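You operate a simulated robot arm through the tools that you are given. There is no shell and no other tool. Be economical: measure what you need, move in short steps, check, and stop when the job is done.

You are at the controls of a simulated two-armed robot. One attempt, no reset.

TASK
Proof-load the clamped piece one dial mark under the last break's peak.
Fine: the PEAK key shows that peak; set the highest dial load below it, zero, start, and watch till the crosshead is back.

The check looks at the end state, three seconds after you hand in, the way a careful person would. Anything else that was tipped, shoved, dropped, spilled or broken makes it a failure.

THE ROBOT
Two 7-joint arms with two-finger parallel grippers on one trunk, hanging from a carriage that runs on a gantry, over the field with the corners [-2.038, 1.145], [-2.04, -0.135], [0.26, -0.137], [0.262, 1.143] (x, y) and turns from -6.37 to 5.62 rad about z. Base frame: it is fixed where the carriage stands at the start and does not move with it; the origin is on the floor, on the carriage's upright axis, x ahead of it, y to its left, z up. Lengths are in m, angles in rad, forces in N, time in s.
The left shoulder is at the start at [0.04, 0.173, 1.555], the right one opposite. With the tool pointing down near the work surface each hand reaches from about 0.1 to 0.5 m from the robot's upright axis, wherever it stands, measured 20 degrees to its own side. Places, roughly: back key [0.9, -0.3, 0.9]; black cell plug (3x3x6 cm) [1, 0.3, 0.9]; cross pin (3x3x8 cm) [1, 0.2, 0.9]; down key [0.9, -0.3, 0.9]; go key [0.9, -0.2, 0.9]; grey tube length (2x2x8 cm) [0.8, 0.3, 0.8]; jog wheel [1, -0.3, 1.1]; lower limit stop [0.9, -0.1, 1]; peak key [1, -0.3, 0.9]; speed dial [1, -0.3, 1]; stop button [1, -0.2, 1.1]; tensile tester [1.1, 0.2, 1.5]; tester zero key [1, -0.2, 0.9]; tube grip lever [1, 0.2, 1]; up key [1, -0.3, 0.9]; upper grip lever [1, 0.3, 1.1]. Payload 3.43 kg a hand.
The TCP of each hand is the grasp point between the finger pads, 0.03 m short of the fingertips. In the tool frame z runs along the fingers and y along their closing line. The gripper opens to 0.094 m. The fingers are 0.028 m wide and 0.01 m thick; the gripper's body (0.05 by 0.096 m) begins 0.055 m behind the TCP.
Orientation is that of the tool frame in the base frame, as a unit quaternion [w, x, y, z]. With the fingers straight down and closing along the base's y, the tool's x points along the base's -x, its y along +y and its z along -z.

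THE INTERFACE
- The arms move only by the tool drive_tool. It takes "left_motion", "right_motion" or both (then of equal length, played together; a hand with none holds still); each is a list of rows, each a list of 6 numbers: the shift along the base's x, y, z in m, then the turn, a rotation vector about the base's x, y, z in rad. In form: [[tx, ty, tz, rx, ry, rz], ...]. A call has 1 to 20 rows; each row is the pose to reach, as a shift and turn from the pose commanded when the call began. "left_gripper" and "right_gripper" are, for a hand that has rows, the gripper command, from -1 (fully open) to 1 (shut), values between in proportion, set as the call begins (left out, the last holds). Each row takes 0.2 s and may step no farther than 0.05 m and 0.15 rad from the row before; otherwise, or with a gripper value out of range, the whole call is refused. Where a pose cannot be reached the arm comes as near as it can. A force on the tool above 40 N (or 10 N above the force at the start of the call, whichever is more), or a blocked arm, ends the call early, and 0.2 s more pass. Each finger travels about 0.072 m/s and halts on what it meets, pressing with about 34 N; the grip force reading is that of the motor and also rises with nothing between the fingers. The clock runs only during rows and for 0.2 s after the last one: add rows that repeat a pose to give the fingers time. The reply holds the time, the measured pose of the TCP, the force on the tool along the base axes, the opening and the grip force, in the units named above and with some noise, with the torque about the TCP (base axes, N m) and any sound that the robot's microphone picked up, and new pictures: "pictures" is both (left out), scene, wrist or none (wrist: the cameras of the hands that moved).
- Cameras (640 x 400 px; columns grow to the right, rows downward): "scene" is now at [0.2261, -0.0157, 1.8308]; the picture's right is [-0.25, -0.97, 0.00], its down [-0.84, 0.22, -0.50] and it looks along [0.48, -0.13, -0.87] (base axes); focal length 281 px, centre (320, 200). "left" rides on the left gripper at [0.076, -0.014, -0.102] in its tool frame; the picture's right is [0.18, 0.98, 0.00], its down [-0.75, 0.14, -0.64] and it looks along [-0.63, 0.12, 0.77] (tool axes); focal length 243 px, centre (320, 200). "right" rides on the right gripper at [0.076, 0.014, -0.102] in its tool frame; the picture's right is [-0.18, 0.98, 0.00], its down [-0.75, -0.14, -0.64] and it looks along [-0.63, -0.12, 0.77] (tool axes); focal length 243 px, centre (320, 200). There is no depth. A picture from a camera that has moved, and an enlarged one, comes with that camera's place and axes in the base frame and with its lens.
- lift_body(by): slides the trunk up (or, below 0, down) by that many m; the arms and the scene camera ride with it, the base frame stays. It gives what a move gives, with no picture.
- roll_base(legs): drives the robot by 1 to 6 legs, each [ahead, left, turn to the left] in m, m and rad, along the robot's own axes; the way and the turn of a leg run together, so that a leg with both is an arc; at most 1.5 m and 3.142 rad a leg. The arms and the cameras ride along, it lands a little off, and it stops where it bumps. It keeps to its track: a leg is cut to what the track allows. It gives what a move gives, and a new picture of the scene camera.
- turn_head(pan, tilt): turns the head with the scene camera to pan (to the left, within 1.501 rad either way) and tilt (down, from -0.506 to 1.204), counted from straight ahead of the robot. It gives what a move gives, and a new picture of the scene camera.
- inspect(camera, box): a new picture of the part [left, top, right, bottom] of that camera's present view, enlarged. It takes no simulated time.
- close_job(): hands the job in; it is judged then, once.

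Work in short steps. Places have to be worked out from the pictures, the camera data and where the tool is seen: move nearer, look again, correct. Check each grasp and each placing, and mend what went wrong. You have 120 turns and 260 pictures in all, those below and enlarged ones among them. Open the grippers and draw the arms clear of the work before you hand the job in, unless the task says otherwise; then end with one line.

The tools are called after ">>>" as a command line: name --argument value ..., lists and objects as JSON in quotes. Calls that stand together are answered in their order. drive_tool: Moves the arms, as the interface text tells. Its arguments: {"type":"object","properties":{"left_motion":{"type":"array","items":{"type":"array","items":{"type":"number"}}},"left_gripper":{"type":"number"},"right_motion":{"type":"array","items":{"type":"array","items":{"type":"number"}}},"right_gripper":{"type":"number"},"pictures":{"type":"string","enum":["both","scene","wrist","none"]}},"required":[]} The other tools are called the same way: lift_body (by) slides the trunk up or down; roll_base (legs) drives the base; turn_head (pan, tilt) turns the head that bears the scene camera; inspect (camera, box) takes an enlarged picture of a part of a camera's view; close_job () hands the job in.

At the start:

```text
clock: 0.0
left_position: [0.4517, 0.0973, 1.1593]
left_orientation: [0.001, -0.001, 1.0, 0.0]
left_wrist_force: [-3.8, -34.4, -24.2]
left_moment: [4.49, -2.48, 3.02]
left_gripper_width: 0.0942
left_finger_force: 0.0
right_position: [0.5308, -0.336, 1.1255]
right_orientation: [0.014, 0.001, 1.0, -0.001]
right_wrist_force: [60.8, 4.6, -211.8]
right_moment: [-2.54, -10.98, -0.95]
right_gripper_width: 0.094
right_finger_force: 0.1
trunk travel left (down, up): [-0.708, 0.073]
robot x, y, heading: [0.0004, -0.0005, 0.005]
head pan, tilt: [-0.258, 1.047]
```

scene: 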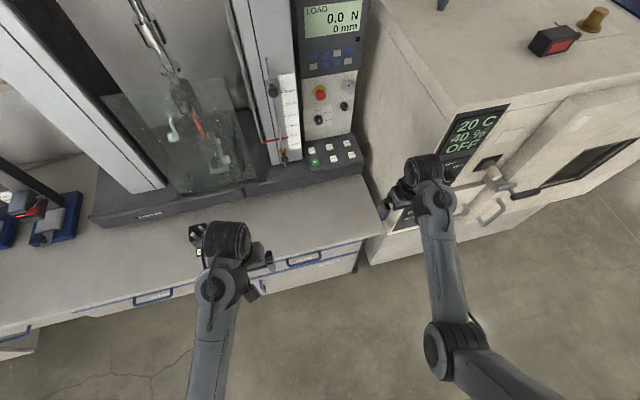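
right: 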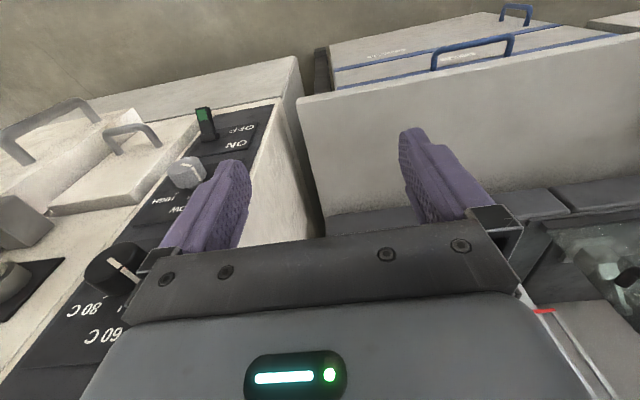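
left: 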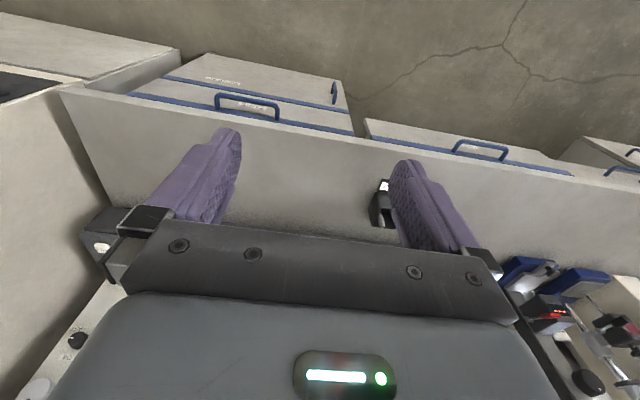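

The scene shows the tester with display, keys, dial. I'll enlarge the panel to read the labels first.

>>> inspect --camera "scene" --box '[220, 0, 380, 100]'

>>> inspect --camera "scene" --box '[240, 80, 400, 180]'

>>> turn_head --pan -0.2 --tilt 0.55

```text
4.00 times, centred on (300, 50) of scene
camera zoom: at [0.2261, -0.0157, 1.8308], right [-0.25, -0.97, 0.0], down [-0.84, 0.22, -0.5], along [0.48, -0.13, -0.87], focal length 1123 px, centre (400, 800)
```

zoom: 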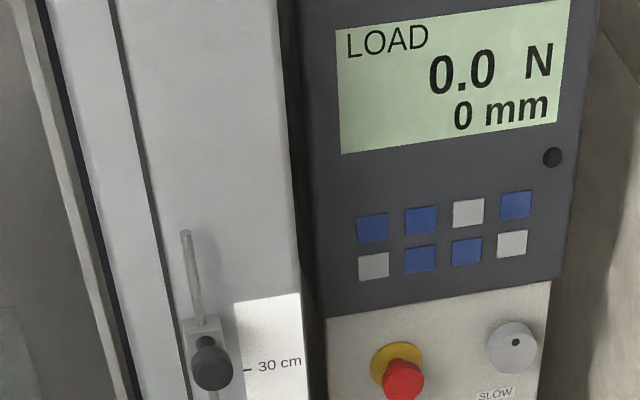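

```text
4.00 times, centred on (320, 130) of scene
camera zoom: at [0.2261, -0.0157, 1.8308], right [-0.25, -0.97, 0.0], down [-0.84, 0.22, -0.5], along [0.48, -0.13, -0.87], focal length 1123 px, centre (320, 480)
```

zoom: 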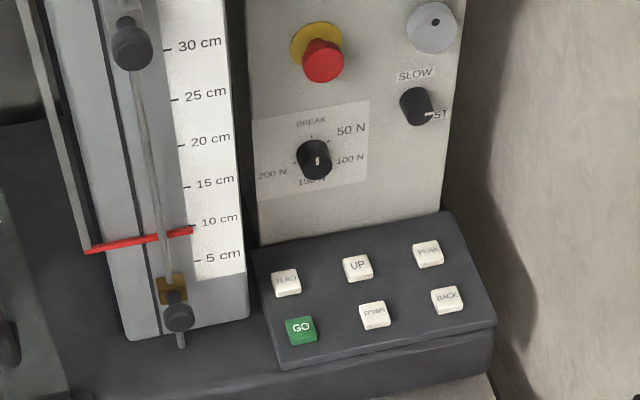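

```text
clock: 0.9
left_position: [0.4534, 0.0979, 1.1607]
left_orientation: [0.0, -0.001, 1.0, 0.001]
left_wrist_force: [-0.4, -23.8, -16.2]
left_moment: [3.05, -1.46, 2.09]
left_gripper_width: 0.0941
left_finger_force: 0.0
right_position: [0.5326, -0.3372, 1.1257]
right_orientation: [0.019, -0.001, 1.0, -0.001]
right_wrist_force: [29.8, 5.2, -99.8]
right_moment: [-1.55, -5.17, -0.72]
right_gripper_width: 0.0939
right_finger_force: 0.1
trunk travel left (down, up): [-0.708, 0.073]
robot x, y, heading: [0.0026, -0.001, -0.005]
head pan, tilt: [-0.201, 0.55]
camera scene: at [0.2497, -0.0166, 1.8705], right [-0.2, -0.98, 0.0], down [-0.51, 0.1, -0.85], along [0.84, -0.17, -0.52], focal length 281 px, centre (320, 200)
```

scene: 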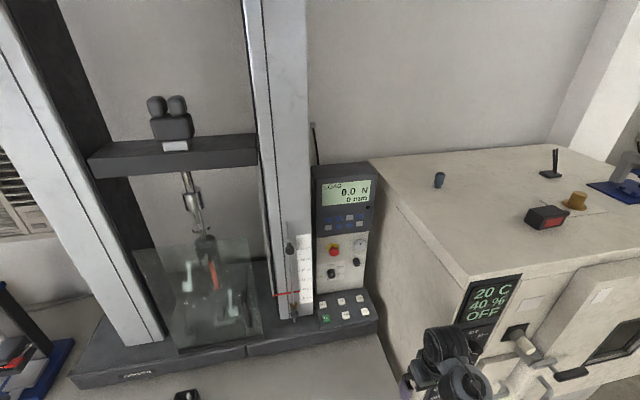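

The view is better now. I'll enlarge the panel and the test space to see whether the guard, piece and stops are in order.

>>> inspect --camera "scene" --box '[270, 230, 390, 330]'

>>> inspect --camera "scene" --box '[120, 160, 280, 360]'

>>> drive_tool --right_motion '[[0, 0, 0, 0, 0, 0], [0, 0, 0, 0, 0, 0]]' --pictures "none"

```text
4.00 times, centred on (330, 280) of scene
camera zoom: at [0.2497, -0.0166, 1.8705], right [-0.2, -0.98, 0.0], down [-0.51, 0.1, -0.85], along [0.84, -0.17, -0.52], focal length 1123 px, centre (280, -120)
```

zoom: 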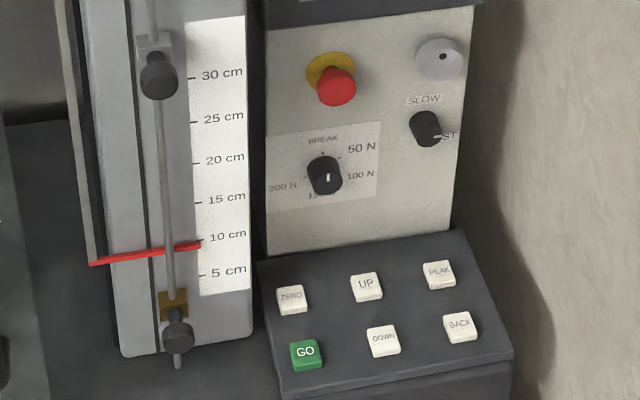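

```text
2.00 times, centred on (200, 260) of scene
camera zoom: at [0.2497, -0.0166, 1.8705], right [-0.2, -0.98, 0.0], down [-0.51, 0.1, -0.85], along [0.84, -0.17, -0.52], focal length 562 px, centre (560, 80)
```

zoom: 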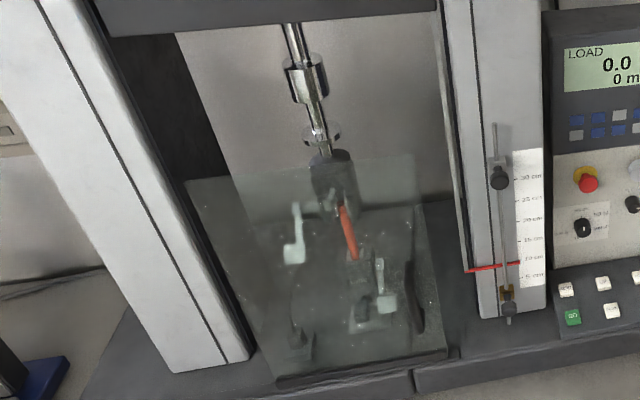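

```text
clock: 1.5
left_position: [0.4524, 0.0971, 1.1589]
left_orientation: [0.0, -0.002, 1.0, 0.0]
left_wrist_force: [-2.1, -27.2, -17.2]
left_moment: [3.52, -1.8, 2.34]
left_gripper_width: 0.0942
left_finger_force: 0.0
right_position: [0.5326, -0.3366, 1.124]
right_orientation: [0.019, 0.0, 1.0, -0.001]
right_wrist_force: [30.5, 4.7, -99.6]
right_moment: [-1.61, -5.19, -0.76]
right_gripper_width: 0.0938
right_finger_force: 0.0
trunk travel left (down, up): [-0.708, 0.073]
robot x, y, heading: [-0.0011, -0.0036, -0.003]
head pan, tilt: [-0.201, 0.55]
```

The right wrist shows about 100 N standing force, maybe contact with the chamber. I'll withdraw it a little backward and up and compare.

>>> drive_tool --right_motion '[[-0.02, 0.01, 0.01, 0, 0, 0], [-0.04, 0.03, 0.03, 0, 0, 0], [-0.06, 0.05, 0.05, 0, 0, 0]]' --pictures "both"

```text
clock: 1.8
left_position: [0.4538, 0.0972, 1.159]
left_orientation: [0.0, -0.003, 1.0, 0.001]
left_wrist_force: [-0.3, -12.3, -7.4]
left_moment: [1.62, -0.7, 1.09]
left_gripper_width: 0.0941
left_finger_force: 0.1
right_position: [0.5322, -0.3361, 1.127]
right_orientation: [0.025, 0.001, 1.0, -0.001]
right_wrist_force: [17.4, 0.1, -39.5]
right_moment: [-0.46, -1.38, -0.18]
right_gripper_width: 0.0938
right_finger_force: 0.1
trunk travel left (down, up): [-0.708, 0.073]
robot x, y, heading: [0.0006, -0.0017, 0.005]
head pan, tilt: [-0.201, 0.55]
stopped in row 1 (right hand): the force on the tool passed its limit at 141 N (the readings are from after the stop); the commanded pose is now the measured one
camera scene: at [0.2497, -0.0166, 1.8706], right [-0.2, -0.98, 0.0], down [-0.51, 0.1, -0.85], along [0.84, -0.17, -0.52], focal length 281 px, centre (320, 200)
camera right: at [0.4513, -0.3212, 1.2251], right [0.19, 0.98, 0.01], down [0.72, -0.14, 0.68], along [0.67, -0.12, -0.73], focal length 243 px, centre (320, 200)
```

scene: 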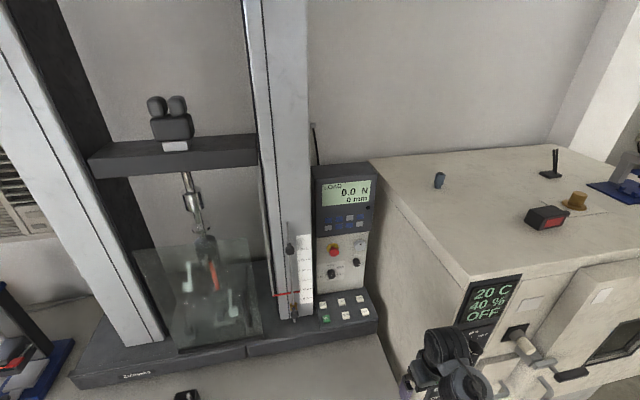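
right: 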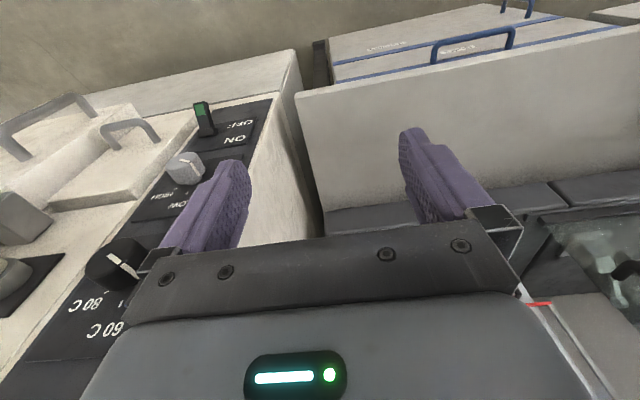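

I need to see what the right arm is touching. I'll look down at it.

>>> turn_head --pan -0.6 --tilt 1.1

>>> turn_head --pan 0.1 --tilt 1.15

```text
clock: 2.8
left_position: [0.4532, 0.0966, 1.1593]
left_orientation: [0.0, -0.001, 1.0, 0.0]
left_wrist_force: [-1.3, -20.8, -14.2]
left_moment: [2.69, -1.36, 1.82]
left_gripper_width: 0.0941
left_finger_force: 0.1
right_position: [0.5323, -0.3366, 1.1267]
right_orientation: [0.024, 0.001, 1.0, -0.001]
right_wrist_force: [17.8, 2.3, -58.4]
right_moment: [-0.92, -3.02, -0.38]
right_gripper_width: 0.094
right_finger_force: 0.0
trunk travel left (down, up): [-0.708, 0.073]
robot x, y, heading: [0.0013, -0.0048, -0.004]
head pan, tilt: [-0.6, 1.1]
camera scene: at [0.2139, -0.0344, 1.8275], right [-0.56, -0.83, 0.0], down [-0.74, 0.5, -0.45], along [0.38, -0.26, -0.89], focal length 281 px, centre (320, 200)
```

scene: 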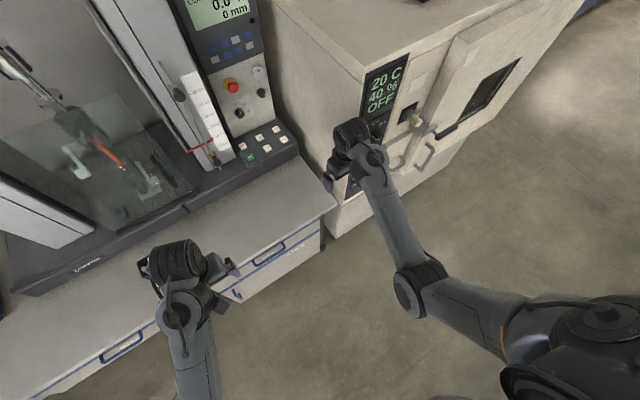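

```text
clock: 3.8
left_position: [0.4538, 0.0972, 1.1593]
left_orientation: [0.0, -0.002, 1.0, 0.0]
left_wrist_force: [-2.1, -23.3, -15.1]
left_moment: [3.02, -1.65, 2.03]
left_gripper_width: 0.094
left_finger_force: 0.1
right_position: [0.5329, -0.3359, 1.127]
right_orientation: [0.024, 0.001, 1.0, -0.001]
right_wrist_force: [18.2, 1.7, -57.8]
right_moment: [-0.86, -3.02, -0.38]
right_gripper_width: 0.0942
right_finger_force: 0.0
trunk travel left (down, up): [-0.708, 0.073]
robot x, y, heading: [-0.0025, 0.0025, -0.005]
head pan, tilt: [0.099, 1.15]
camera scene: at [0.221, 0.0072, 1.8243], right [0.1, -1.0, 0.0], down [-0.91, -0.09, -0.41], along [0.41, 0.04, -0.91], focal length 281 px, centre (320, 200)
```

scene: 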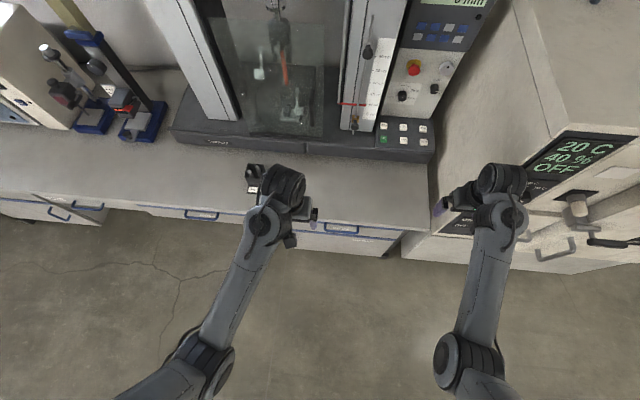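

The right hand sits against the chamber's front controls. I'll test tiny moves: first a few mm straight back.

>>> drive_tool --right_motion '[[-0.003, 0, 0, 0, 0, 0], [-0.006, 0, 0, 0, 0, 0]]' --pictures "none"

>>> inspect --camera "scene" --box '[400, 120, 600, 270]'

>>> inspect --camera "right" --box '[0, 150, 320, 350]'

```text
clock: 4.2
left_position: [0.4524, 0.0965, 1.1585]
left_orientation: [0.0, -0.003, 1.0, -0.001]
left_wrist_force: [0.0, -11.3, -7.3]
left_moment: [1.45, -0.6, 0.98]
left_gripper_width: 0.0939
left_finger_force: 0.1
right_position: [0.531, -0.3352, 1.1279]
right_orientation: [0.028, 0.002, 1.0, -0.001]
right_wrist_force: [11.6, 0.1, -23.8]
right_moment: [-0.26, -0.74, -0.1]
right_gripper_width: 0.0939
right_finger_force: 0.0
trunk travel left (down, up): [-0.708, 0.073]
robot x, y, heading: [0.0011, 0.0006, 0.002]
head pan, tilt: [0.099, 1.15]
stopped in row 1 (right hand): the force on the tool passed its limit at 75 N (the readings are from after the stop); the commanded pose is now the measured one
```

```text
2.67 times, centred on (500, 195) of scene
camera zoom: at [0.221, 0.0072, 1.8243], right [0.1, -1.0, 0.0], down [-0.91, -0.09, -0.41], along [0.41, 0.04, -0.91], focal length 749 px, centre (-160, 213)
```

zoom: 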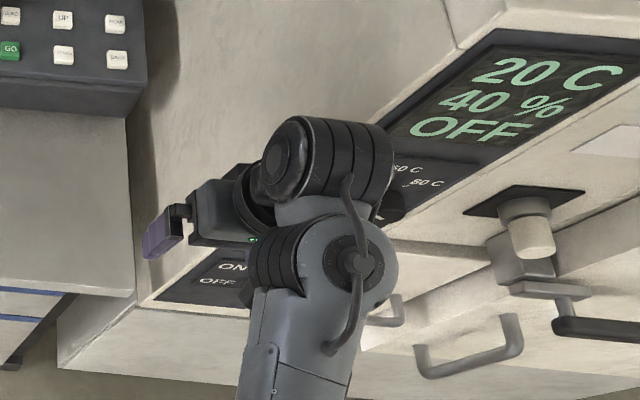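

```text
2.00 times, centred on (160, 250) of right
camera zoom: at [0.45, -0.3212, 1.2252], right [0.19, 0.98, 0.01], down [0.72, -0.14, 0.68], along [0.67, -0.12, -0.73], focal length 485 px, centre (640, 100)
```

zoom: 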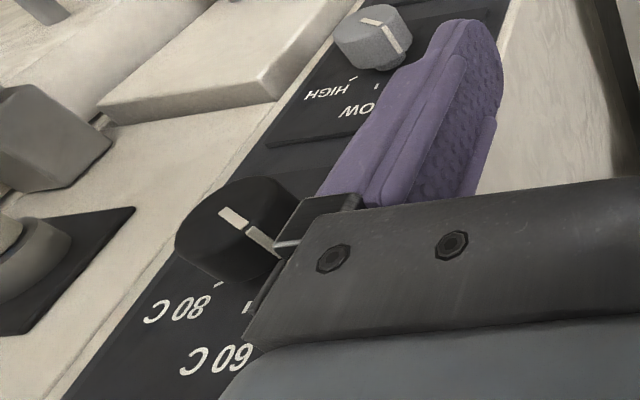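

Each relaxation lets the hand rise and tilt, so it seems to rest on a knob at its front. I'll lift straight up in small steps.

>>> drive_tool --right_motion '[[0, 0, 0.003, 0, 0, 0], [0, 0, 0.006, 0, 0, 0], [0, 0, 0.01, 0, 0, 0], [0, 0, 0.015, 0, 0, 0], [0, 0, 0.02, 0, 0, 0]]' --pictures "none"

```text
clock: 4.5
left_position: [0.4541, 0.0979, 1.1578]
left_orientation: [0.0, -0.004, 1.0, 0.001]
left_wrist_force: [0.0, -6.4, -3.4]
left_moment: [0.89, -0.37, 0.6]
left_gripper_width: 0.0941
left_finger_force: 0.1
right_position: [0.5323, -0.3374, 1.1291]
right_orientation: [0.028, 0.005, 1.0, -0.001]
right_wrist_force: [8.0, 0.6, -16.0]
right_moment: [-0.2, -0.5, -0.11]
right_gripper_width: 0.0942
right_finger_force: 0.0
trunk travel left (down, up): [-0.708, 0.073]
robot x, y, heading: [0.003, -0.001, 0.002]
head pan, tilt: [0.099, 1.15]
stopped in row 1 (right hand): the force on the tool passed its limit at 48 N (the readings are from after the stop); the commanded pose is now the measured one
```

The push persists in every direction, so perhaps an upstream link is touching. I'll back the whole carriage straight away from the chamber a little.

>>> roll_base --legs '[[-0.06, 0, 0]]'

```text
clock: 5.5
left_position: [0.3937, 0.0974, 1.1587]
left_orientation: [0.001, -0.002, 1.0, 0.0]
left_wrist_force: [-0.6, -11.1, -7.2]
left_moment: [1.32, -0.67, 0.89]
left_gripper_width: 0.0942
left_finger_force: 0.0
right_position: [0.4722, -0.3368, 1.1281]
right_orientation: [0.028, 0.004, 1.0, -0.002]
right_wrist_force: [10.2, 0.9, -30.3]
right_moment: [-0.39, -1.51, -0.15]
right_gripper_width: 0.0942
right_finger_force: 0.1
trunk travel left (down, up): [-0.708, 0.073]
robot x, y, heading: [-0.0604, 0.0007, 0.0]
head pan, tilt: [0.099, 1.15]
camera scene: at [0.1615, 0.0072, 1.8242], right [0.1, -0.99, 0.0], down [-0.91, -0.09, -0.41], along [0.41, 0.04, -0.91], focal length 281 px, centre (320, 200)
```

scene: 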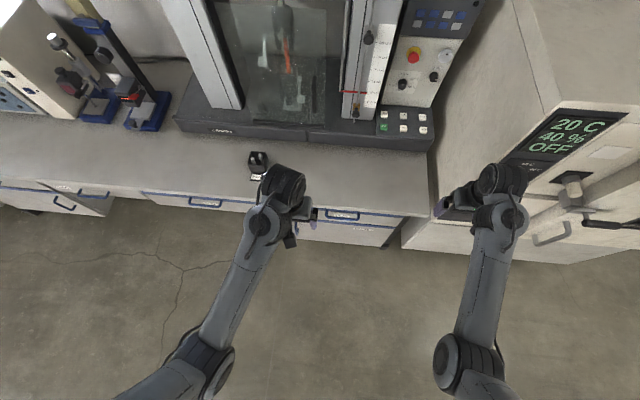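

It still reads force in free air, so this is arm stress (near a joint limit), not contact. I'll draw the right hand inward toward the axis.

>>> drive_tool --right_motion '[[-0.01, 0, 0, 0, 0, 0], [-0.03, 0.0, 0, 0, 0, 0], [-0.06, 0.0, 0, 0, 0, 0], [-0.1, 0, 0, 0, 0, 0]]' --pictures "none"

```text
clock: 5.9
left_position: [0.394, 0.0977, 1.1602]
left_orientation: [0.0, -0.004, 1.0, 0.0]
left_wrist_force: [0.4, -3.0, -1.2]
left_moment: [0.39, -0.19, 0.27]
left_gripper_width: 0.0939
left_finger_force: 0.1
right_position: [0.4678, -0.3361, 1.128]
right_orientation: [0.033, 0.007, 0.999, 0.0]
right_wrist_force: [8.4, -0.5, -17.1]
right_moment: [-0.15, -0.59, -0.04]
right_gripper_width: 0.0939
right_finger_force: 0.1
trunk travel left (down, up): [-0.708, 0.073]
robot x, y, heading: [-0.0572, 0.0016, 0.002]
head pan, tilt: [0.099, 1.15]
stopped in row 1 (right hand): the force on the tool passed its limit at 56 N (the readings are from after the stop); the commanded pose is now the measured one
```

Moving in still loads it. I'll test outward/lower directions and the left hand for comparison.

>>> drive_tool --right_motion '[[0.01, 0, -0.01, 0, 0, 0], [0.02, 0.0, -0.03, 0, 0, 0]]' --pictures "none"

>>> drive_tool --left_motion '[[0, 0, 0.01, 0, 0, 0], [0.0, 0.0, 0.03, 0, 0, 0]]' --pictures "none"

```text
clock: 6.5
left_position: [0.3927, 0.0982, 1.1585]
left_orientation: [0.002, -0.004, 1.0, 0.0]
left_wrist_force: [0.2, -4.5, -3.3]
left_moment: [0.54, -0.26, 0.35]
left_gripper_width: 0.0941
left_finger_force: 0.1
right_position: [0.4878, -0.3361, 1.0969]
right_orientation: [0.031, 0.007, 0.999, -0.001]
right_wrist_force: [0.9, -0.5, 0.6]
right_moment: [-0.05, -0.01, 0.04]
right_gripper_width: 0.0939
right_finger_force: 0.1
trunk travel left (down, up): [-0.708, 0.073]
robot x, y, heading: [-0.0593, -0.0018, -0.002]
head pan, tilt: [0.099, 1.15]
```

```text
clock: 7.0
left_position: [0.3935, 0.098, 1.1655]
left_orientation: [0.004, -0.006, 1.0, -0.002]
left_wrist_force: [-0.7, -13.4, -7.0]
left_moment: [1.78, -0.69, 1.21]
left_gripper_width: 0.094
left_finger_force: 0.0
left hand out of reach, approached as far as the arm can: row 1, 2
right_position: [0.4863, -0.3366, 1.0969]
right_orientation: [0.032, 0.007, 0.999, -0.001]
right_wrist_force: [-1.0, -0.3, 0.6]
right_moment: [-0.02, -0.03, 0.01]
right_gripper_width: 0.0943
right_finger_force: 0.0
trunk travel left (down, up): [-0.708, 0.073]
robot x, y, heading: [-0.0591, -0.0007, 0.003]
head pan, tilt: [0.099, 1.15]
stopped in row 2 (left hand): the force on the tool passed its limit at 42 N (the readings are from after the stop); the commanded pose is now the measured one
```

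The limit was the arms' own upper reach with fingers down; below ~1.1 m it's free. For triangulation I'll shift the carriage left 0.3 m and look at the panel from there.

>>> roll_base --legs '[[0, 0.3, 0]]'

>>> turn_head --pan -0.45 --tilt 0.55

>>> inspect --camera "scene" --box '[270, 200, 430, 300]'

```text
clock: 9.1
left_position: [0.3922, 0.4011, 1.1664]
left_orientation: [0.002, -0.006, 1.0, -0.001]
left_wrist_force: [-3.2, -24.5, -16.6]
left_moment: [3.21, -1.65, 2.2]
left_gripper_width: 0.094
left_finger_force: 0.2
right_position: [0.4875, -0.0325, 1.0972]
right_orientation: [0.03, 0.006, 1.0, 0.0]
right_wrist_force: [-0.4, -0.6, -0.3]
right_moment: [0.0, 0.01, 0.0]
right_gripper_width: 0.0938
right_finger_force: 0.0
trunk travel left (down, up): [-0.708, 0.073]
robot x, y, heading: [-0.0632, 0.3008, 0.004]
head pan, tilt: [0.099, 1.15]
camera scene: at [0.1614, 0.3099, 1.8243], right [0.1, -0.99, 0.0], down [-0.91, -0.09, -0.41], along [0.41, 0.04, -0.91], focal length 281 px, centre (320, 200)
```

scene: 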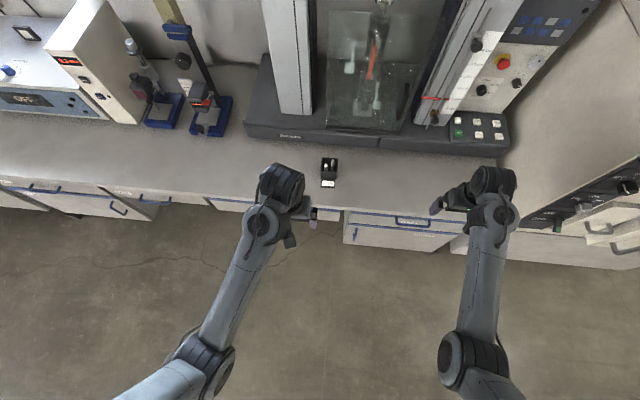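

```text
clock: 10.1
left_position: [0.3925, 0.4011, 1.1669]
left_orientation: [0.003, -0.007, 1.0, -0.002]
left_wrist_force: [-2.1, -18.3, -11.1]
left_moment: [2.43, -1.15, 1.65]
left_gripper_width: 0.0941
left_finger_force: 0.0
right_position: [0.4878, -0.0328, 1.0974]
right_orientation: [0.032, 0.006, 0.999, -0.001]
right_wrist_force: [0.4, 0.2, 0.3]
right_moment: [0.01, 0.03, 0.01]
right_gripper_width: 0.0942
right_finger_force: 0.0
trunk travel left (down, up): [-0.708, 0.073]
robot x, y, heading: [-0.0608, 0.3045, -0.002]
head pan, tilt: [-0.45, 0.55]
camera scene: at [0.1831, 0.2649, 1.8705], right [-0.43, -0.9, 0.0], down [-0.47, 0.23, -0.85], along [0.77, -0.37, -0.52], focal length 281 px, centre (320, 200)
```

scene: 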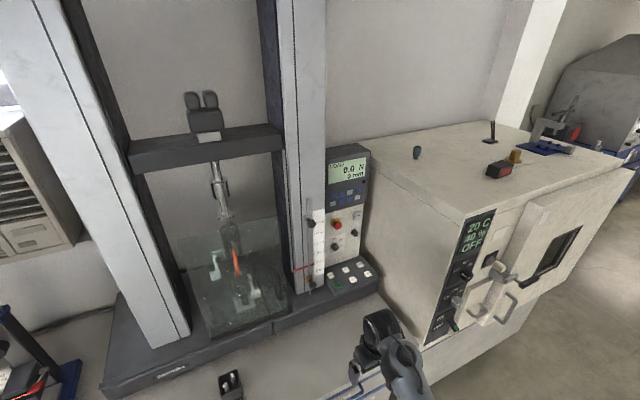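

```text
4.00 times, centred on (350, 250) of scene
camera zoom: at [0.1831, 0.2649, 1.8705], right [-0.43, -0.9, 0.0], down [-0.47, 0.23, -0.85], along [0.77, -0.37, -0.52], focal length 1123 px, centre (200, 0)
```

zoom: 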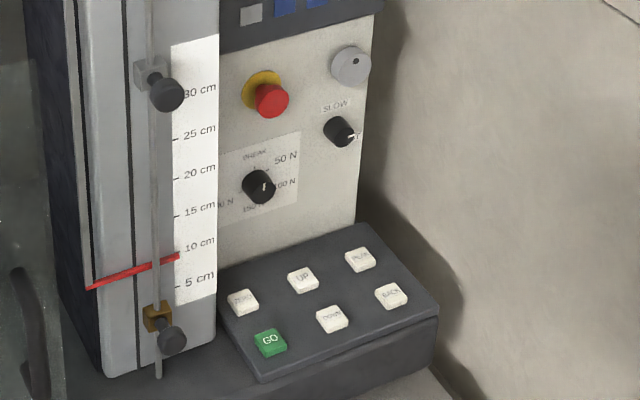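

Triangulation gives: load dial cap ≈ (1.048,-0.231,1.006), PEAK ≈ (0.997,-0.345,0.893), ZERO ≈ (0.991,-0.183,0.897), GO ≈ (0.931,-0.184,0.889), chamber side y ≈ -0.45. I'll back off to free floor, then lower the trunk so the right hand can reach forward.

>>> roll_base --legs '[[-0.3, 0, 0]]'

>>> lift_body --by -0.4

>>> drive_tool --right_motion '[[-0.02, 0, 0.03, 0, -0.14, 0], [-0.02, 0, 0.06, 0, -0.28, 0], [-0.02, 0, 0.1, 0, -0.42, 0], [-0.02, 0, 0.14, 0, -0.56, 0], [-0.02, 0, 0.18, 0, -0.7, 0], [-0.02, 0, 0.22, 0, -0.84, 0]]' --left_motion '[[-0.03, 0, -0.01, 0, 0, 0], [-0.07, 0, -0.02, 0, 0, 0], [-0.11, 0, -0.03, 0, 0, 0], [-0.15, 0, -0.03, 0, 0, 0], [-0.19, 0, -0.03, 0, 0, 0], [-0.22, 0, -0.03, 0, 0, 0]]' --pictures "scene" --right_gripper 1

```text
clock: 12.1
left_position: [0.0956, 0.3996, 1.1661]
left_orientation: [0.002, -0.005, 1.0, -0.002]
left_wrist_force: [-3.0, -21.8, -14.2]
left_moment: [2.83, -1.44, 1.91]
left_gripper_width: 0.0938
left_finger_force: 0.0
right_position: [0.1889, -0.035, 1.0965]
right_orientation: [0.032, 0.008, 0.999, -0.002]
right_wrist_force: [-0.6, -1.1, -0.2]
right_moment: [0.02, -0.02, 0.02]
right_gripper_width: 0.0939
right_finger_force: 0.0
trunk travel left (down, up): [-0.708, 0.073]
robot x, y, heading: [-0.3572, 0.3004, 0.002]
head pan, tilt: [-0.45, 0.55]
camera scene: at [-0.1148, 0.264, 1.8705], right [-0.44, -0.9, 0.0], down [-0.47, 0.23, -0.85], along [0.77, -0.37, -0.52], focal length 281 px, centre (320, 200)
```

scene: 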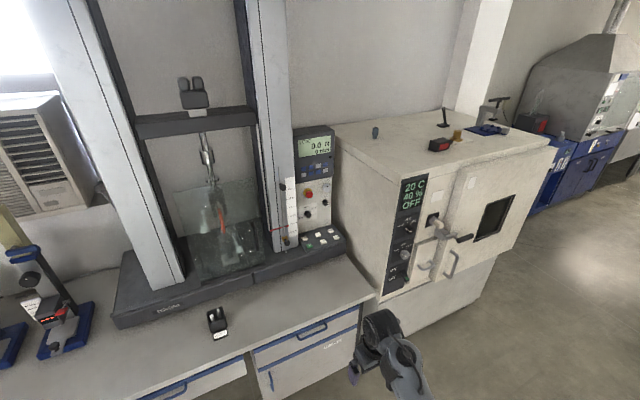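

```text
clock: 16.0
left_position: [0.095, 0.3998, 0.7656]
left_orientation: [0.004, -0.005, 1.0, -0.001]
left_wrist_force: [-1.9, -19.9, -13.1]
left_moment: [2.51, -1.28, 1.72]
left_gripper_width: 0.0939
left_finger_force: 0.1
right_position: [0.1899, -0.0352, 0.6978]
right_orientation: [0.031, 0.007, 1.0, 0.0]
right_wrist_force: [0.6, -0.1, 0.2]
right_moment: [-0.01, 0.02, 0.03]
right_gripper_width: 0.0943
right_finger_force: 0.1
trunk travel left (down, up): [-0.308, 0.473]
robot x, y, heading: [-0.3528, 0.3001, 0.001]
head pan, tilt: [-0.45, 0.55]
```

```text
clock: 17.4
left_position: [-0.1242, 0.4011, 0.7357]
left_orientation: [0.003, -0.005, 1.0, 0.0]
left_wrist_force: [0.0, 0.8, -1.6]
left_moment: [-0.03, 0.01, 0.01]
left_gripper_width: 0.0939
left_finger_force: 0.1
right_position: [0.1617, -0.0947, 0.9249]
right_orientation: [0.422, -0.008, 0.903, -0.082]
right_wrist_force: [0.6, 0.7, 0.1]
right_moment: [-0.01, 0.01, -0.02]
right_gripper_width: 0.0
right_finger_force: 33.0
right hand out of reach, approached as far as the arm can: row 6
trunk travel left (down, up): [-0.308, 0.473]
robot x, y, heading: [-0.3575, 0.2983, -0.001]
head pan, tilt: [-0.45, 0.55]
stopped in row 6 (right hand): the arm was blocked; the commanded pose is now the measured one
camera scene: at [-0.1145, 0.2643, 1.4706], right [-0.44, -0.9, 0.0], down [-0.47, 0.23, -0.85], along [0.77, -0.37, -0.52], focal length 281 px, centre (320, 200)
```

scene: 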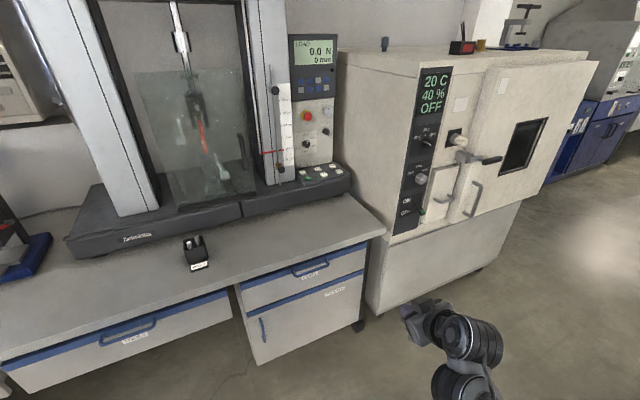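

The right hand is at 50° tilt, at a joint limit when close in. I'll extend it forward, then continue tilting to horizontal.

>>> drive_tool --right_motion '[[0.04, 0, 0, 0, 0, 0], [0.08, 0, 0.0, 0, 0, 0], [0.12, 0.02, 0, 0, -0.1, 0], [0.16, 0.04, 0, 0, -0.2, 0], [0.18, 0.04, 0.02, 0, -0.34, 0], [0.2, 0.04, 0.04, 0, -0.48, 0], [0.2, 0.04, 0.06, 0, -0.6, 0]]' --pictures "none"

```text
clock: 19.1
left_position: [-0.1258, 0.4, 0.7343]
left_orientation: [0.003, -0.005, 1.0, -0.001]
left_wrist_force: [-0.8, -0.6, 0.5]
left_moment: [-0.04, 0.01, 0.08]
left_gripper_width: 0.0941
left_finger_force: 0.0
right_position: [0.362, -0.0547, 0.9862]
right_orientation: [0.671, 0.015, 0.738, -0.078]
right_wrist_force: [0.3, -0.6, 0.0]
right_moment: [-0.02, 0.03, 0.0]
right_gripper_width: 0.0001
right_finger_force: 33.1
trunk travel left (down, up): [-0.308, 0.473]
robot x, y, heading: [-0.3578, 0.3006, 0.003]
head pan, tilt: [-0.45, 0.55]
```

Now nearly horizontal and unloaded. I'll shift the carriage right to y≈0.03, then ahead, and look at the panel.

>>> roll_base --legs '[[0, -0.27, 0], [0.42, 0, 0]]'

>>> turn_head --pan -0.3 --tilt 0.45

```text
clock: 23.1
left_position: [0.2878, 0.1314, 0.7362]
left_orientation: [0.003, -0.005, 1.0, -0.001]
left_wrist_force: [0.4, 0.1, -0.3]
left_moment: [-0.01, 0.0, 0.01]
left_gripper_width: 0.0938
left_finger_force: 0.0
right_position: [0.7758, -0.3221, 0.9862]
right_orientation: [0.669, 0.015, 0.739, -0.08]
right_wrist_force: [-0.7, -0.8, -0.9]
right_moment: [0.01, 0.0, 0.02]
right_gripper_width: 0.0
right_finger_force: 33.1
trunk travel left (down, up): [-0.308, 0.473]
robot x, y, heading: [0.0569, 0.0341, -0.005]
head pan, tilt: [-0.45, 0.55]
camera scene: at [0.299, -0.0042, 1.4706], right [-0.44, -0.9, 0.0], down [-0.47, 0.23, -0.85], along [0.77, -0.37, -0.52], focal length 281 px, centre (320, 200)
```

scene: 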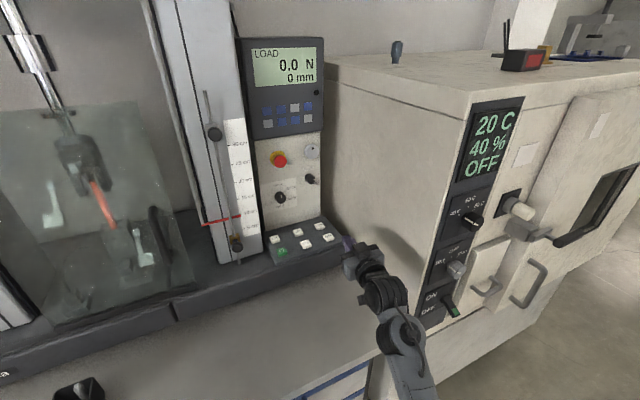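

```text
clock: 23.8
left_position: [0.2879, 0.1306, 0.735]
left_orientation: [0.003, -0.005, 1.0, -0.001]
left_wrist_force: [-0.5, -0.3, 0.4]
left_moment: [0.02, 0.0, -0.04]
left_gripper_width: 0.0941
left_finger_force: 0.1
right_position: [0.7757, -0.3218, 0.9855]
right_orientation: [0.67, 0.015, 0.738, -0.079]
right_wrist_force: [-0.5, 0.6, -0.2]
right_moment: [0.0, 0.02, 0.02]
right_gripper_width: 0.0001
right_finger_force: 33.1
trunk travel left (down, up): [-0.308, 0.473]
robot x, y, heading: [0.0574, 0.0351, -0.003]
head pan, tilt: [-0.3, 0.45]
camera scene: at [0.3059, 0.0076, 1.4796], right [-0.3, -0.95, 0.0], down [-0.42, 0.13, -0.9], along [0.86, -0.27, -0.44], focal length 281 px, centre (320, 200)
```

scene: 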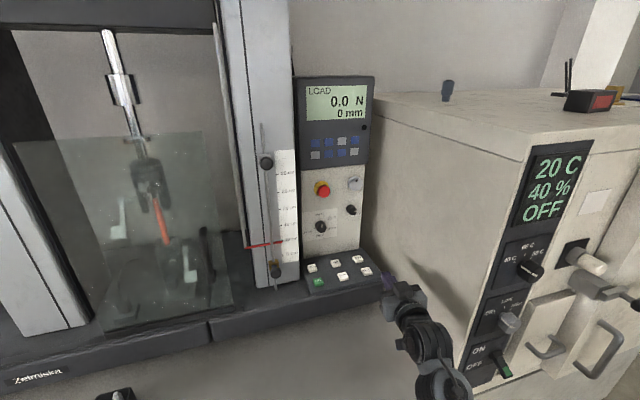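

Good view. I'll enlarge the dial panel for the current setting, and the specimen area.

>>> inspect --camera "scene" --box '[285, 170, 385, 300]'

>>> inspect --camera "scene" --box '[90, 130, 290, 330]'

```text
3.08 times, centred on (335, 235) of scene
camera zoom: at [0.3059, 0.0076, 1.4796], right [-0.3, -0.95, 0.0], down [-0.42, 0.13, -0.9], along [0.86, -0.27, -0.44], focal length 864 px, centre (274, 92)
```

zoom: 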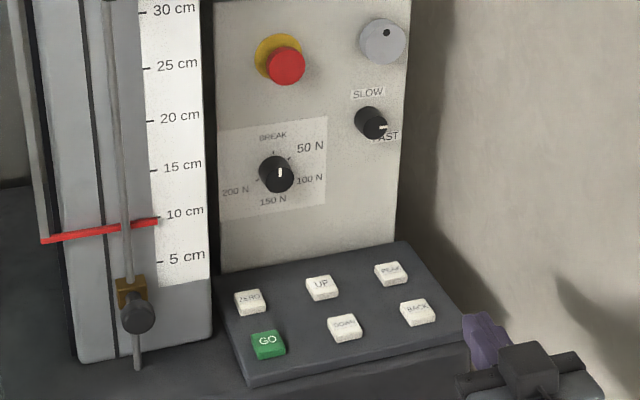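

```text
2.00 times, centred on (190, 230) of scene
camera zoom: at [0.3059, 0.0076, 1.4796], right [-0.3, -0.95, 0.0], down [-0.42, 0.13, -0.9], along [0.86, -0.27, -0.44], focal length 562 px, centre (580, 140)
```

zoom: 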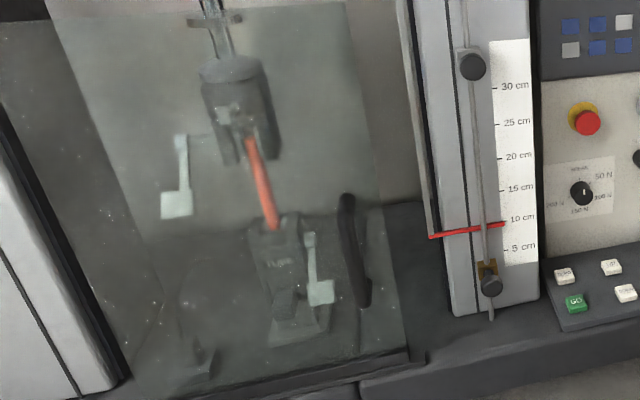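

The dial mark points up at BREAK. First I'll set the right hand to a 30°-from-vertical pose with closed fingers for key pressing.

>>> drive_tool --right_motion '[[0, 0, 0.01, 0.0215, 0.1354, 0.0104], [0, 0, 0.02, 0.043, 0.271, 0.0207], [0, 0, 0.03, 0.0645, 0.406, 0.031], [0, 0, 0.04, 0.086, 0.542, 0.0414], [0, 0, 0.05, 0.1075, 0.677, 0.052], [0, 0, 0.05, 0.129, 0.8126, 0.062], [0, 0, 0.05, 0.1504, 0.948, 0.0725]]' --pictures "both"

```text
clock: 25.4
left_position: [0.2896, 0.132, 0.7355]
left_orientation: [0.003, -0.004, 1.0, -0.001]
left_wrist_force: [-0.7, -0.3, 0.9]
left_moment: [-0.03, 0.02, 0.0]
left_gripper_width: 0.094
left_finger_force: 0.1
right_position: [0.7773, -0.3232, 1.0366]
right_orientation: [0.258, 0.0, 0.966, 0.0]
right_wrist_force: [-0.2, 0.2, 0.2]
right_moment: [-0.03, 0.01, -0.01]
right_gripper_width: 0.0
right_finger_force: 33.6
trunk travel left (down, up): [-0.308, 0.473]
robot x, y, heading: [0.0568, 0.0336, -0.0]
head pan, tilt: [-0.3, 0.45]
camera scene: at [0.3064, 0.0075, 1.4798], right [-0.3, -0.95, 0.0], down [-0.41, 0.13, -0.9], along [0.86, -0.27, -0.43], focal length 281 px, centre (320, 200)
camera right: at [0.659, -0.3087, 1.0874], right [0.16, 0.98, 0.09], down [0.33, -0.14, 0.93], along [0.93, -0.12, -0.35], focal length 243 px, centre (320, 200)
```

scene: 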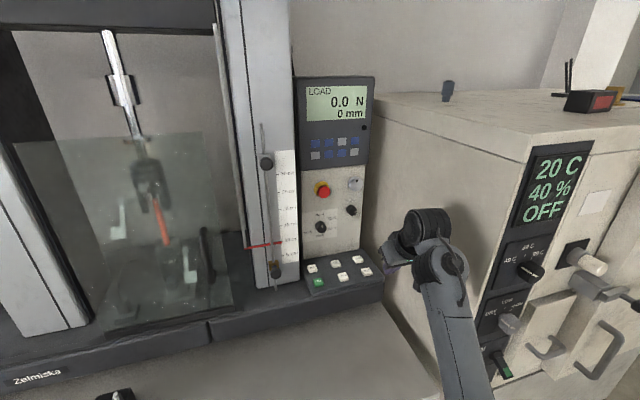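
right: 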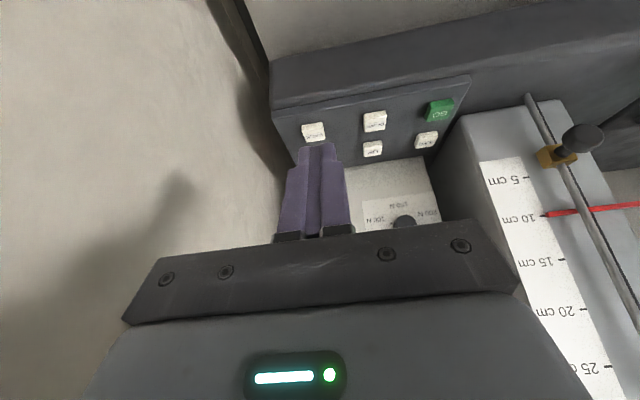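

Pose is exact and free. I'll roll ahead 0.16 m so the fingers come over the key pad.

>>> roll_base --legs '[[0.16, 0, 0]]'

>>> inspect --camera "right" --box '[0, 0, 640, 400]'

```text
clock: 26.8
left_position: [0.4474, 0.132, 0.7353]
left_orientation: [0.003, -0.005, 1.0, -0.001]
left_wrist_force: [0.5, -0.2, 0.1]
left_moment: [0.01, 0.0, -0.02]
left_gripper_width: 0.0939
left_finger_force: 0.0
right_position: [0.934, -0.3239, 1.0366]
right_orientation: [0.259, 0.0, 0.966, 0.0]
right_wrist_force: [0.7, 1.3, 0.3]
right_moment: [-0.02, 0.02, -0.02]
right_gripper_width: 0.0001
right_finger_force: 32.8
trunk travel left (down, up): [-0.308, 0.473]
robot x, y, heading: [0.2155, 0.0318, 0.001]
head pan, tilt: [-0.3, 0.45]
camera scene: at [0.4647, 0.0075, 1.4797], right [-0.3, -0.95, 0.0], down [-0.42, 0.13, -0.9], along [0.86, -0.27, -0.43], focal length 281 px, centre (320, 200)
```

scene: 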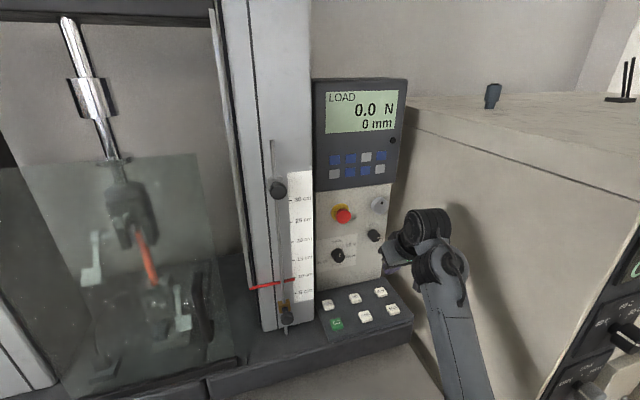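

```text
1.00 times, centred on (320, 200) of right (not enlarged: the box is as wide or as high as the picture)
camera zoom: at [0.8171, -0.3086, 1.0867], right [0.16, 0.98, 0.09], down [0.33, -0.14, 0.93], along [0.93, -0.12, -0.35], focal length 243 px, centre (320, 200)
```

zoom: 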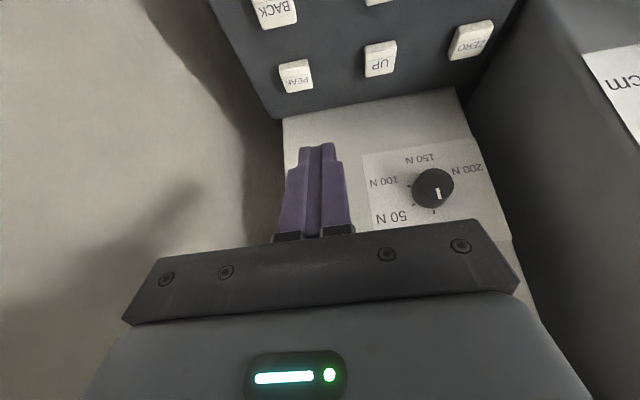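

Wrist view confirms PEAK at about (0.991,-0.341). I'll hover the fingertips about 2 cm over it and check.

>>> drive_tool --right_motion '[[0.015, -0.006, -0.03, 0, 0, 0], [0.03, -0.012, -0.06, 0, 0, 0], [0.044, -0.019, -0.095, 0, 0, 0], [0.044, -0.019, -0.095, 0, 0, 0]]' --pictures "both"

>>> inspect --camera "right" --box '[240, 100, 400, 200]'

```text
clock: 27.8
left_position: [0.4466, 0.1314, 0.7338]
left_orientation: [0.003, -0.005, 1.0, -0.001]
left_wrist_force: [0.3, -0.1, -0.1]
left_moment: [-0.03, 0.0, 0.0]
left_gripper_width: 0.0938
left_finger_force: 0.0
right_position: [0.9792, -0.3419, 0.9418]
right_orientation: [0.259, 0.0, 0.966, 0.0]
right_wrist_force: [-0.3, -0.3, -0.2]
right_moment: [0.02, 0.01, -0.01]
right_gripper_width: 0.0001
right_finger_force: 33.5
trunk travel left (down, up): [-0.308, 0.473]
robot x, y, heading: [0.2131, 0.0376, -0.005]
head pan, tilt: [-0.3, 0.45]
camera scene: at [0.4646, 0.0074, 1.4797], right [-0.3, -0.95, 0.0], down [-0.42, 0.13, -0.9], along [0.86, -0.27, -0.44], focal length 281 px, centre (320, 200)
camera right: at [0.8622, -0.3277, 0.9913], right [0.16, 0.98, 0.09], down [0.33, -0.14, 0.93], along [0.93, -0.12, -0.35], focal length 243 px, centre (320, 200)
```

scene: 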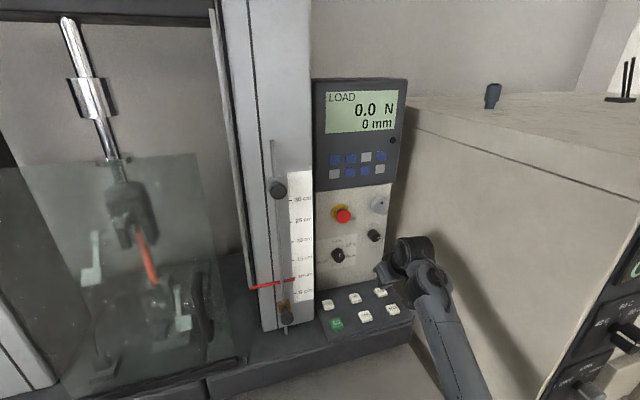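
right: 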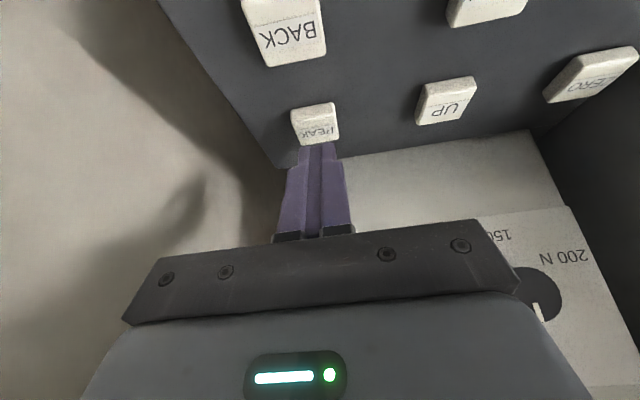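

```text
4.00 times, centred on (320, 150) of right
camera zoom: at [0.8622, -0.3277, 0.9913], right [0.16, 0.98, 0.09], down [0.33, -0.14, 0.93], along [0.93, -0.12, -0.35], focal length 970 px, centre (320, 400)
```

zoom: 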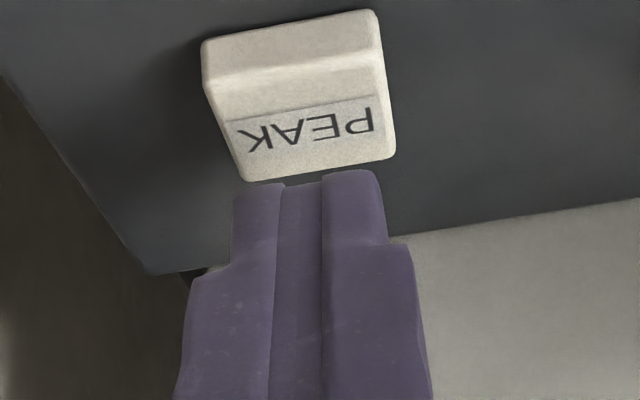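

Tip is centred over PEAK. I'll press straight down in small steps.

>>> drive_tool --right_motion '[[0.002, 0, -0.008, 0, 0, 0], [0.002, 0, -0.014, 0, 0, 0], [0.002, 0, -0.018, 0, 0, 0], [0.002, 0, -0.022, 0, 0, 0], [0.002, 0, -0.025, 0, 0, 0], [0.002, 0, -0.028, 0, 0, 0]]' --pictures "both"

```text
clock: 29.2
left_position: [0.4479, 0.131, 0.7355]
left_orientation: [0.002, -0.004, 1.0, -0.002]
left_wrist_force: [-0.7, -0.5, -0.1]
left_moment: [-0.01, 0.02, 0.01]
left_gripper_width: 0.0938
left_finger_force: 0.0
right_position: [0.9814, -0.3431, 0.917]
right_orientation: [0.262, 0.001, 0.965, -0.002]
right_wrist_force: [-12.1, 5.8, 32.0]
right_moment: [0.15, 0.29, -0.02]
right_gripper_width: 0.0
right_finger_force: 33.5
trunk travel left (down, up): [-0.308, 0.473]
robot x, y, heading: [0.2164, 0.0363, -0.001]
head pan, tilt: [-0.3, 0.45]
heard: click
camera scene: at [0.465, 0.0071, 1.4803], right [-0.3, -0.95, 0.0], down [-0.41, 0.13, -0.9], along [0.86, -0.27, -0.43], focal length 281 px, centre (320, 200)
camera right: at [0.8648, -0.3281, 0.9672], right [0.16, 0.98, 0.09], down [0.32, -0.14, 0.94], along [0.93, -0.12, -0.34], focal length 243 px, centre (320, 200)
```

scene: 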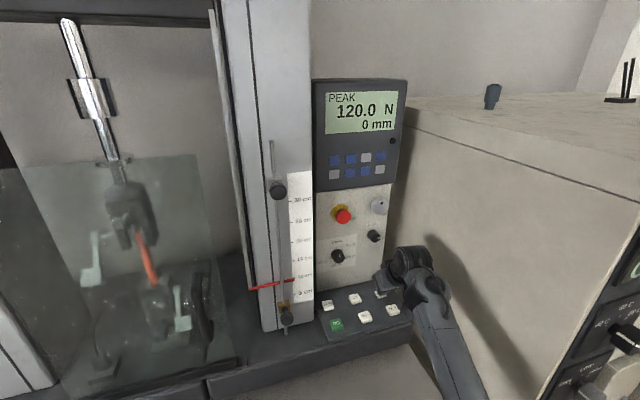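
right: 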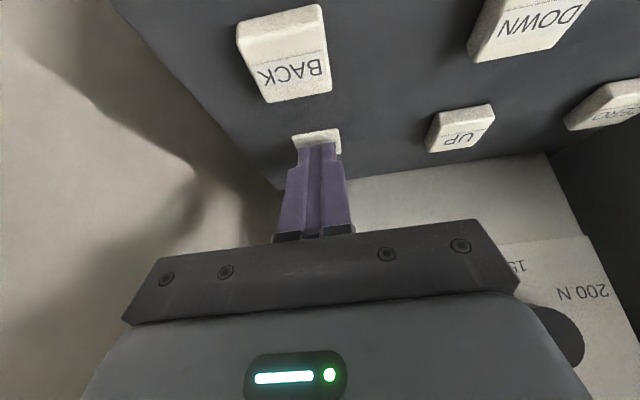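

PEAK clicked and shows about 120 N. I'll lift off and read the display enlarged.

>>> drive_tool --right_motion '[[-0.002, 0, 0.015, 0, 0, 0], [-0.02, 0.01, 0.05, 0, 0, 0], [-0.06, 0.06, 0.08, 0, 0, 0], [-0.06, 0.11, 0.09, 0, 0, 0]]' --pictures "wrist"

>>> inspect --camera "scene" --box '[300, 70, 420, 145]'

>>> inspect --camera "right" --box '[240, 80, 480, 230]'

```text
refused: row 3 steps farther than a row can; nothing moved
```

```text
5.33 times, centred on (360, 108) of scene
camera zoom: at [0.465, 0.0071, 1.4803], right [-0.3, -0.95, 0.0], down [-0.41, 0.13, -0.9], along [0.86, -0.27, -0.43], focal length 1497 px, centre (107, 693)
```

zoom: 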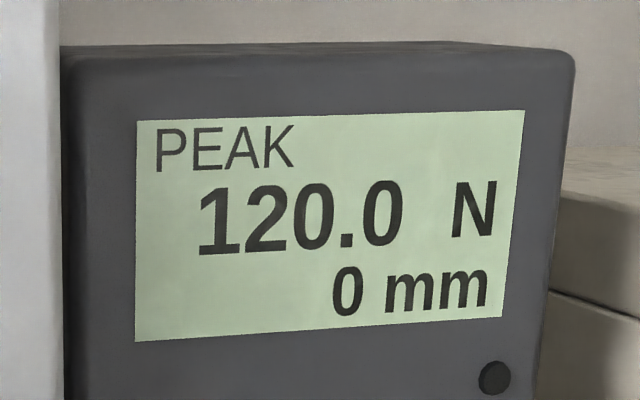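

```text
2.67 times, centred on (360, 155) of right
camera zoom: at [0.8648, -0.3281, 0.9672], right [0.16, 0.98, 0.09], down [0.32, -0.14, 0.94], along [0.93, -0.12, -0.34], focal length 647 px, centre (213, 320)
```

zoom: 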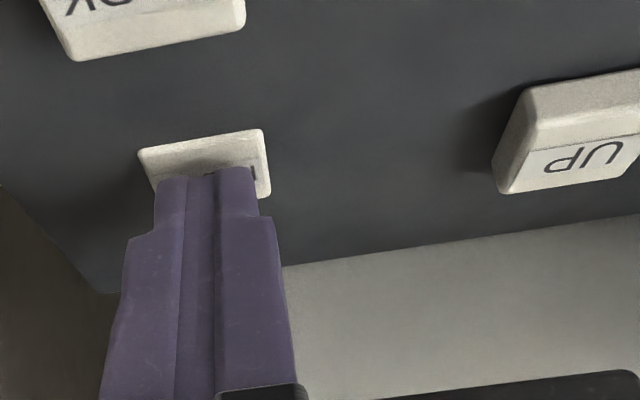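

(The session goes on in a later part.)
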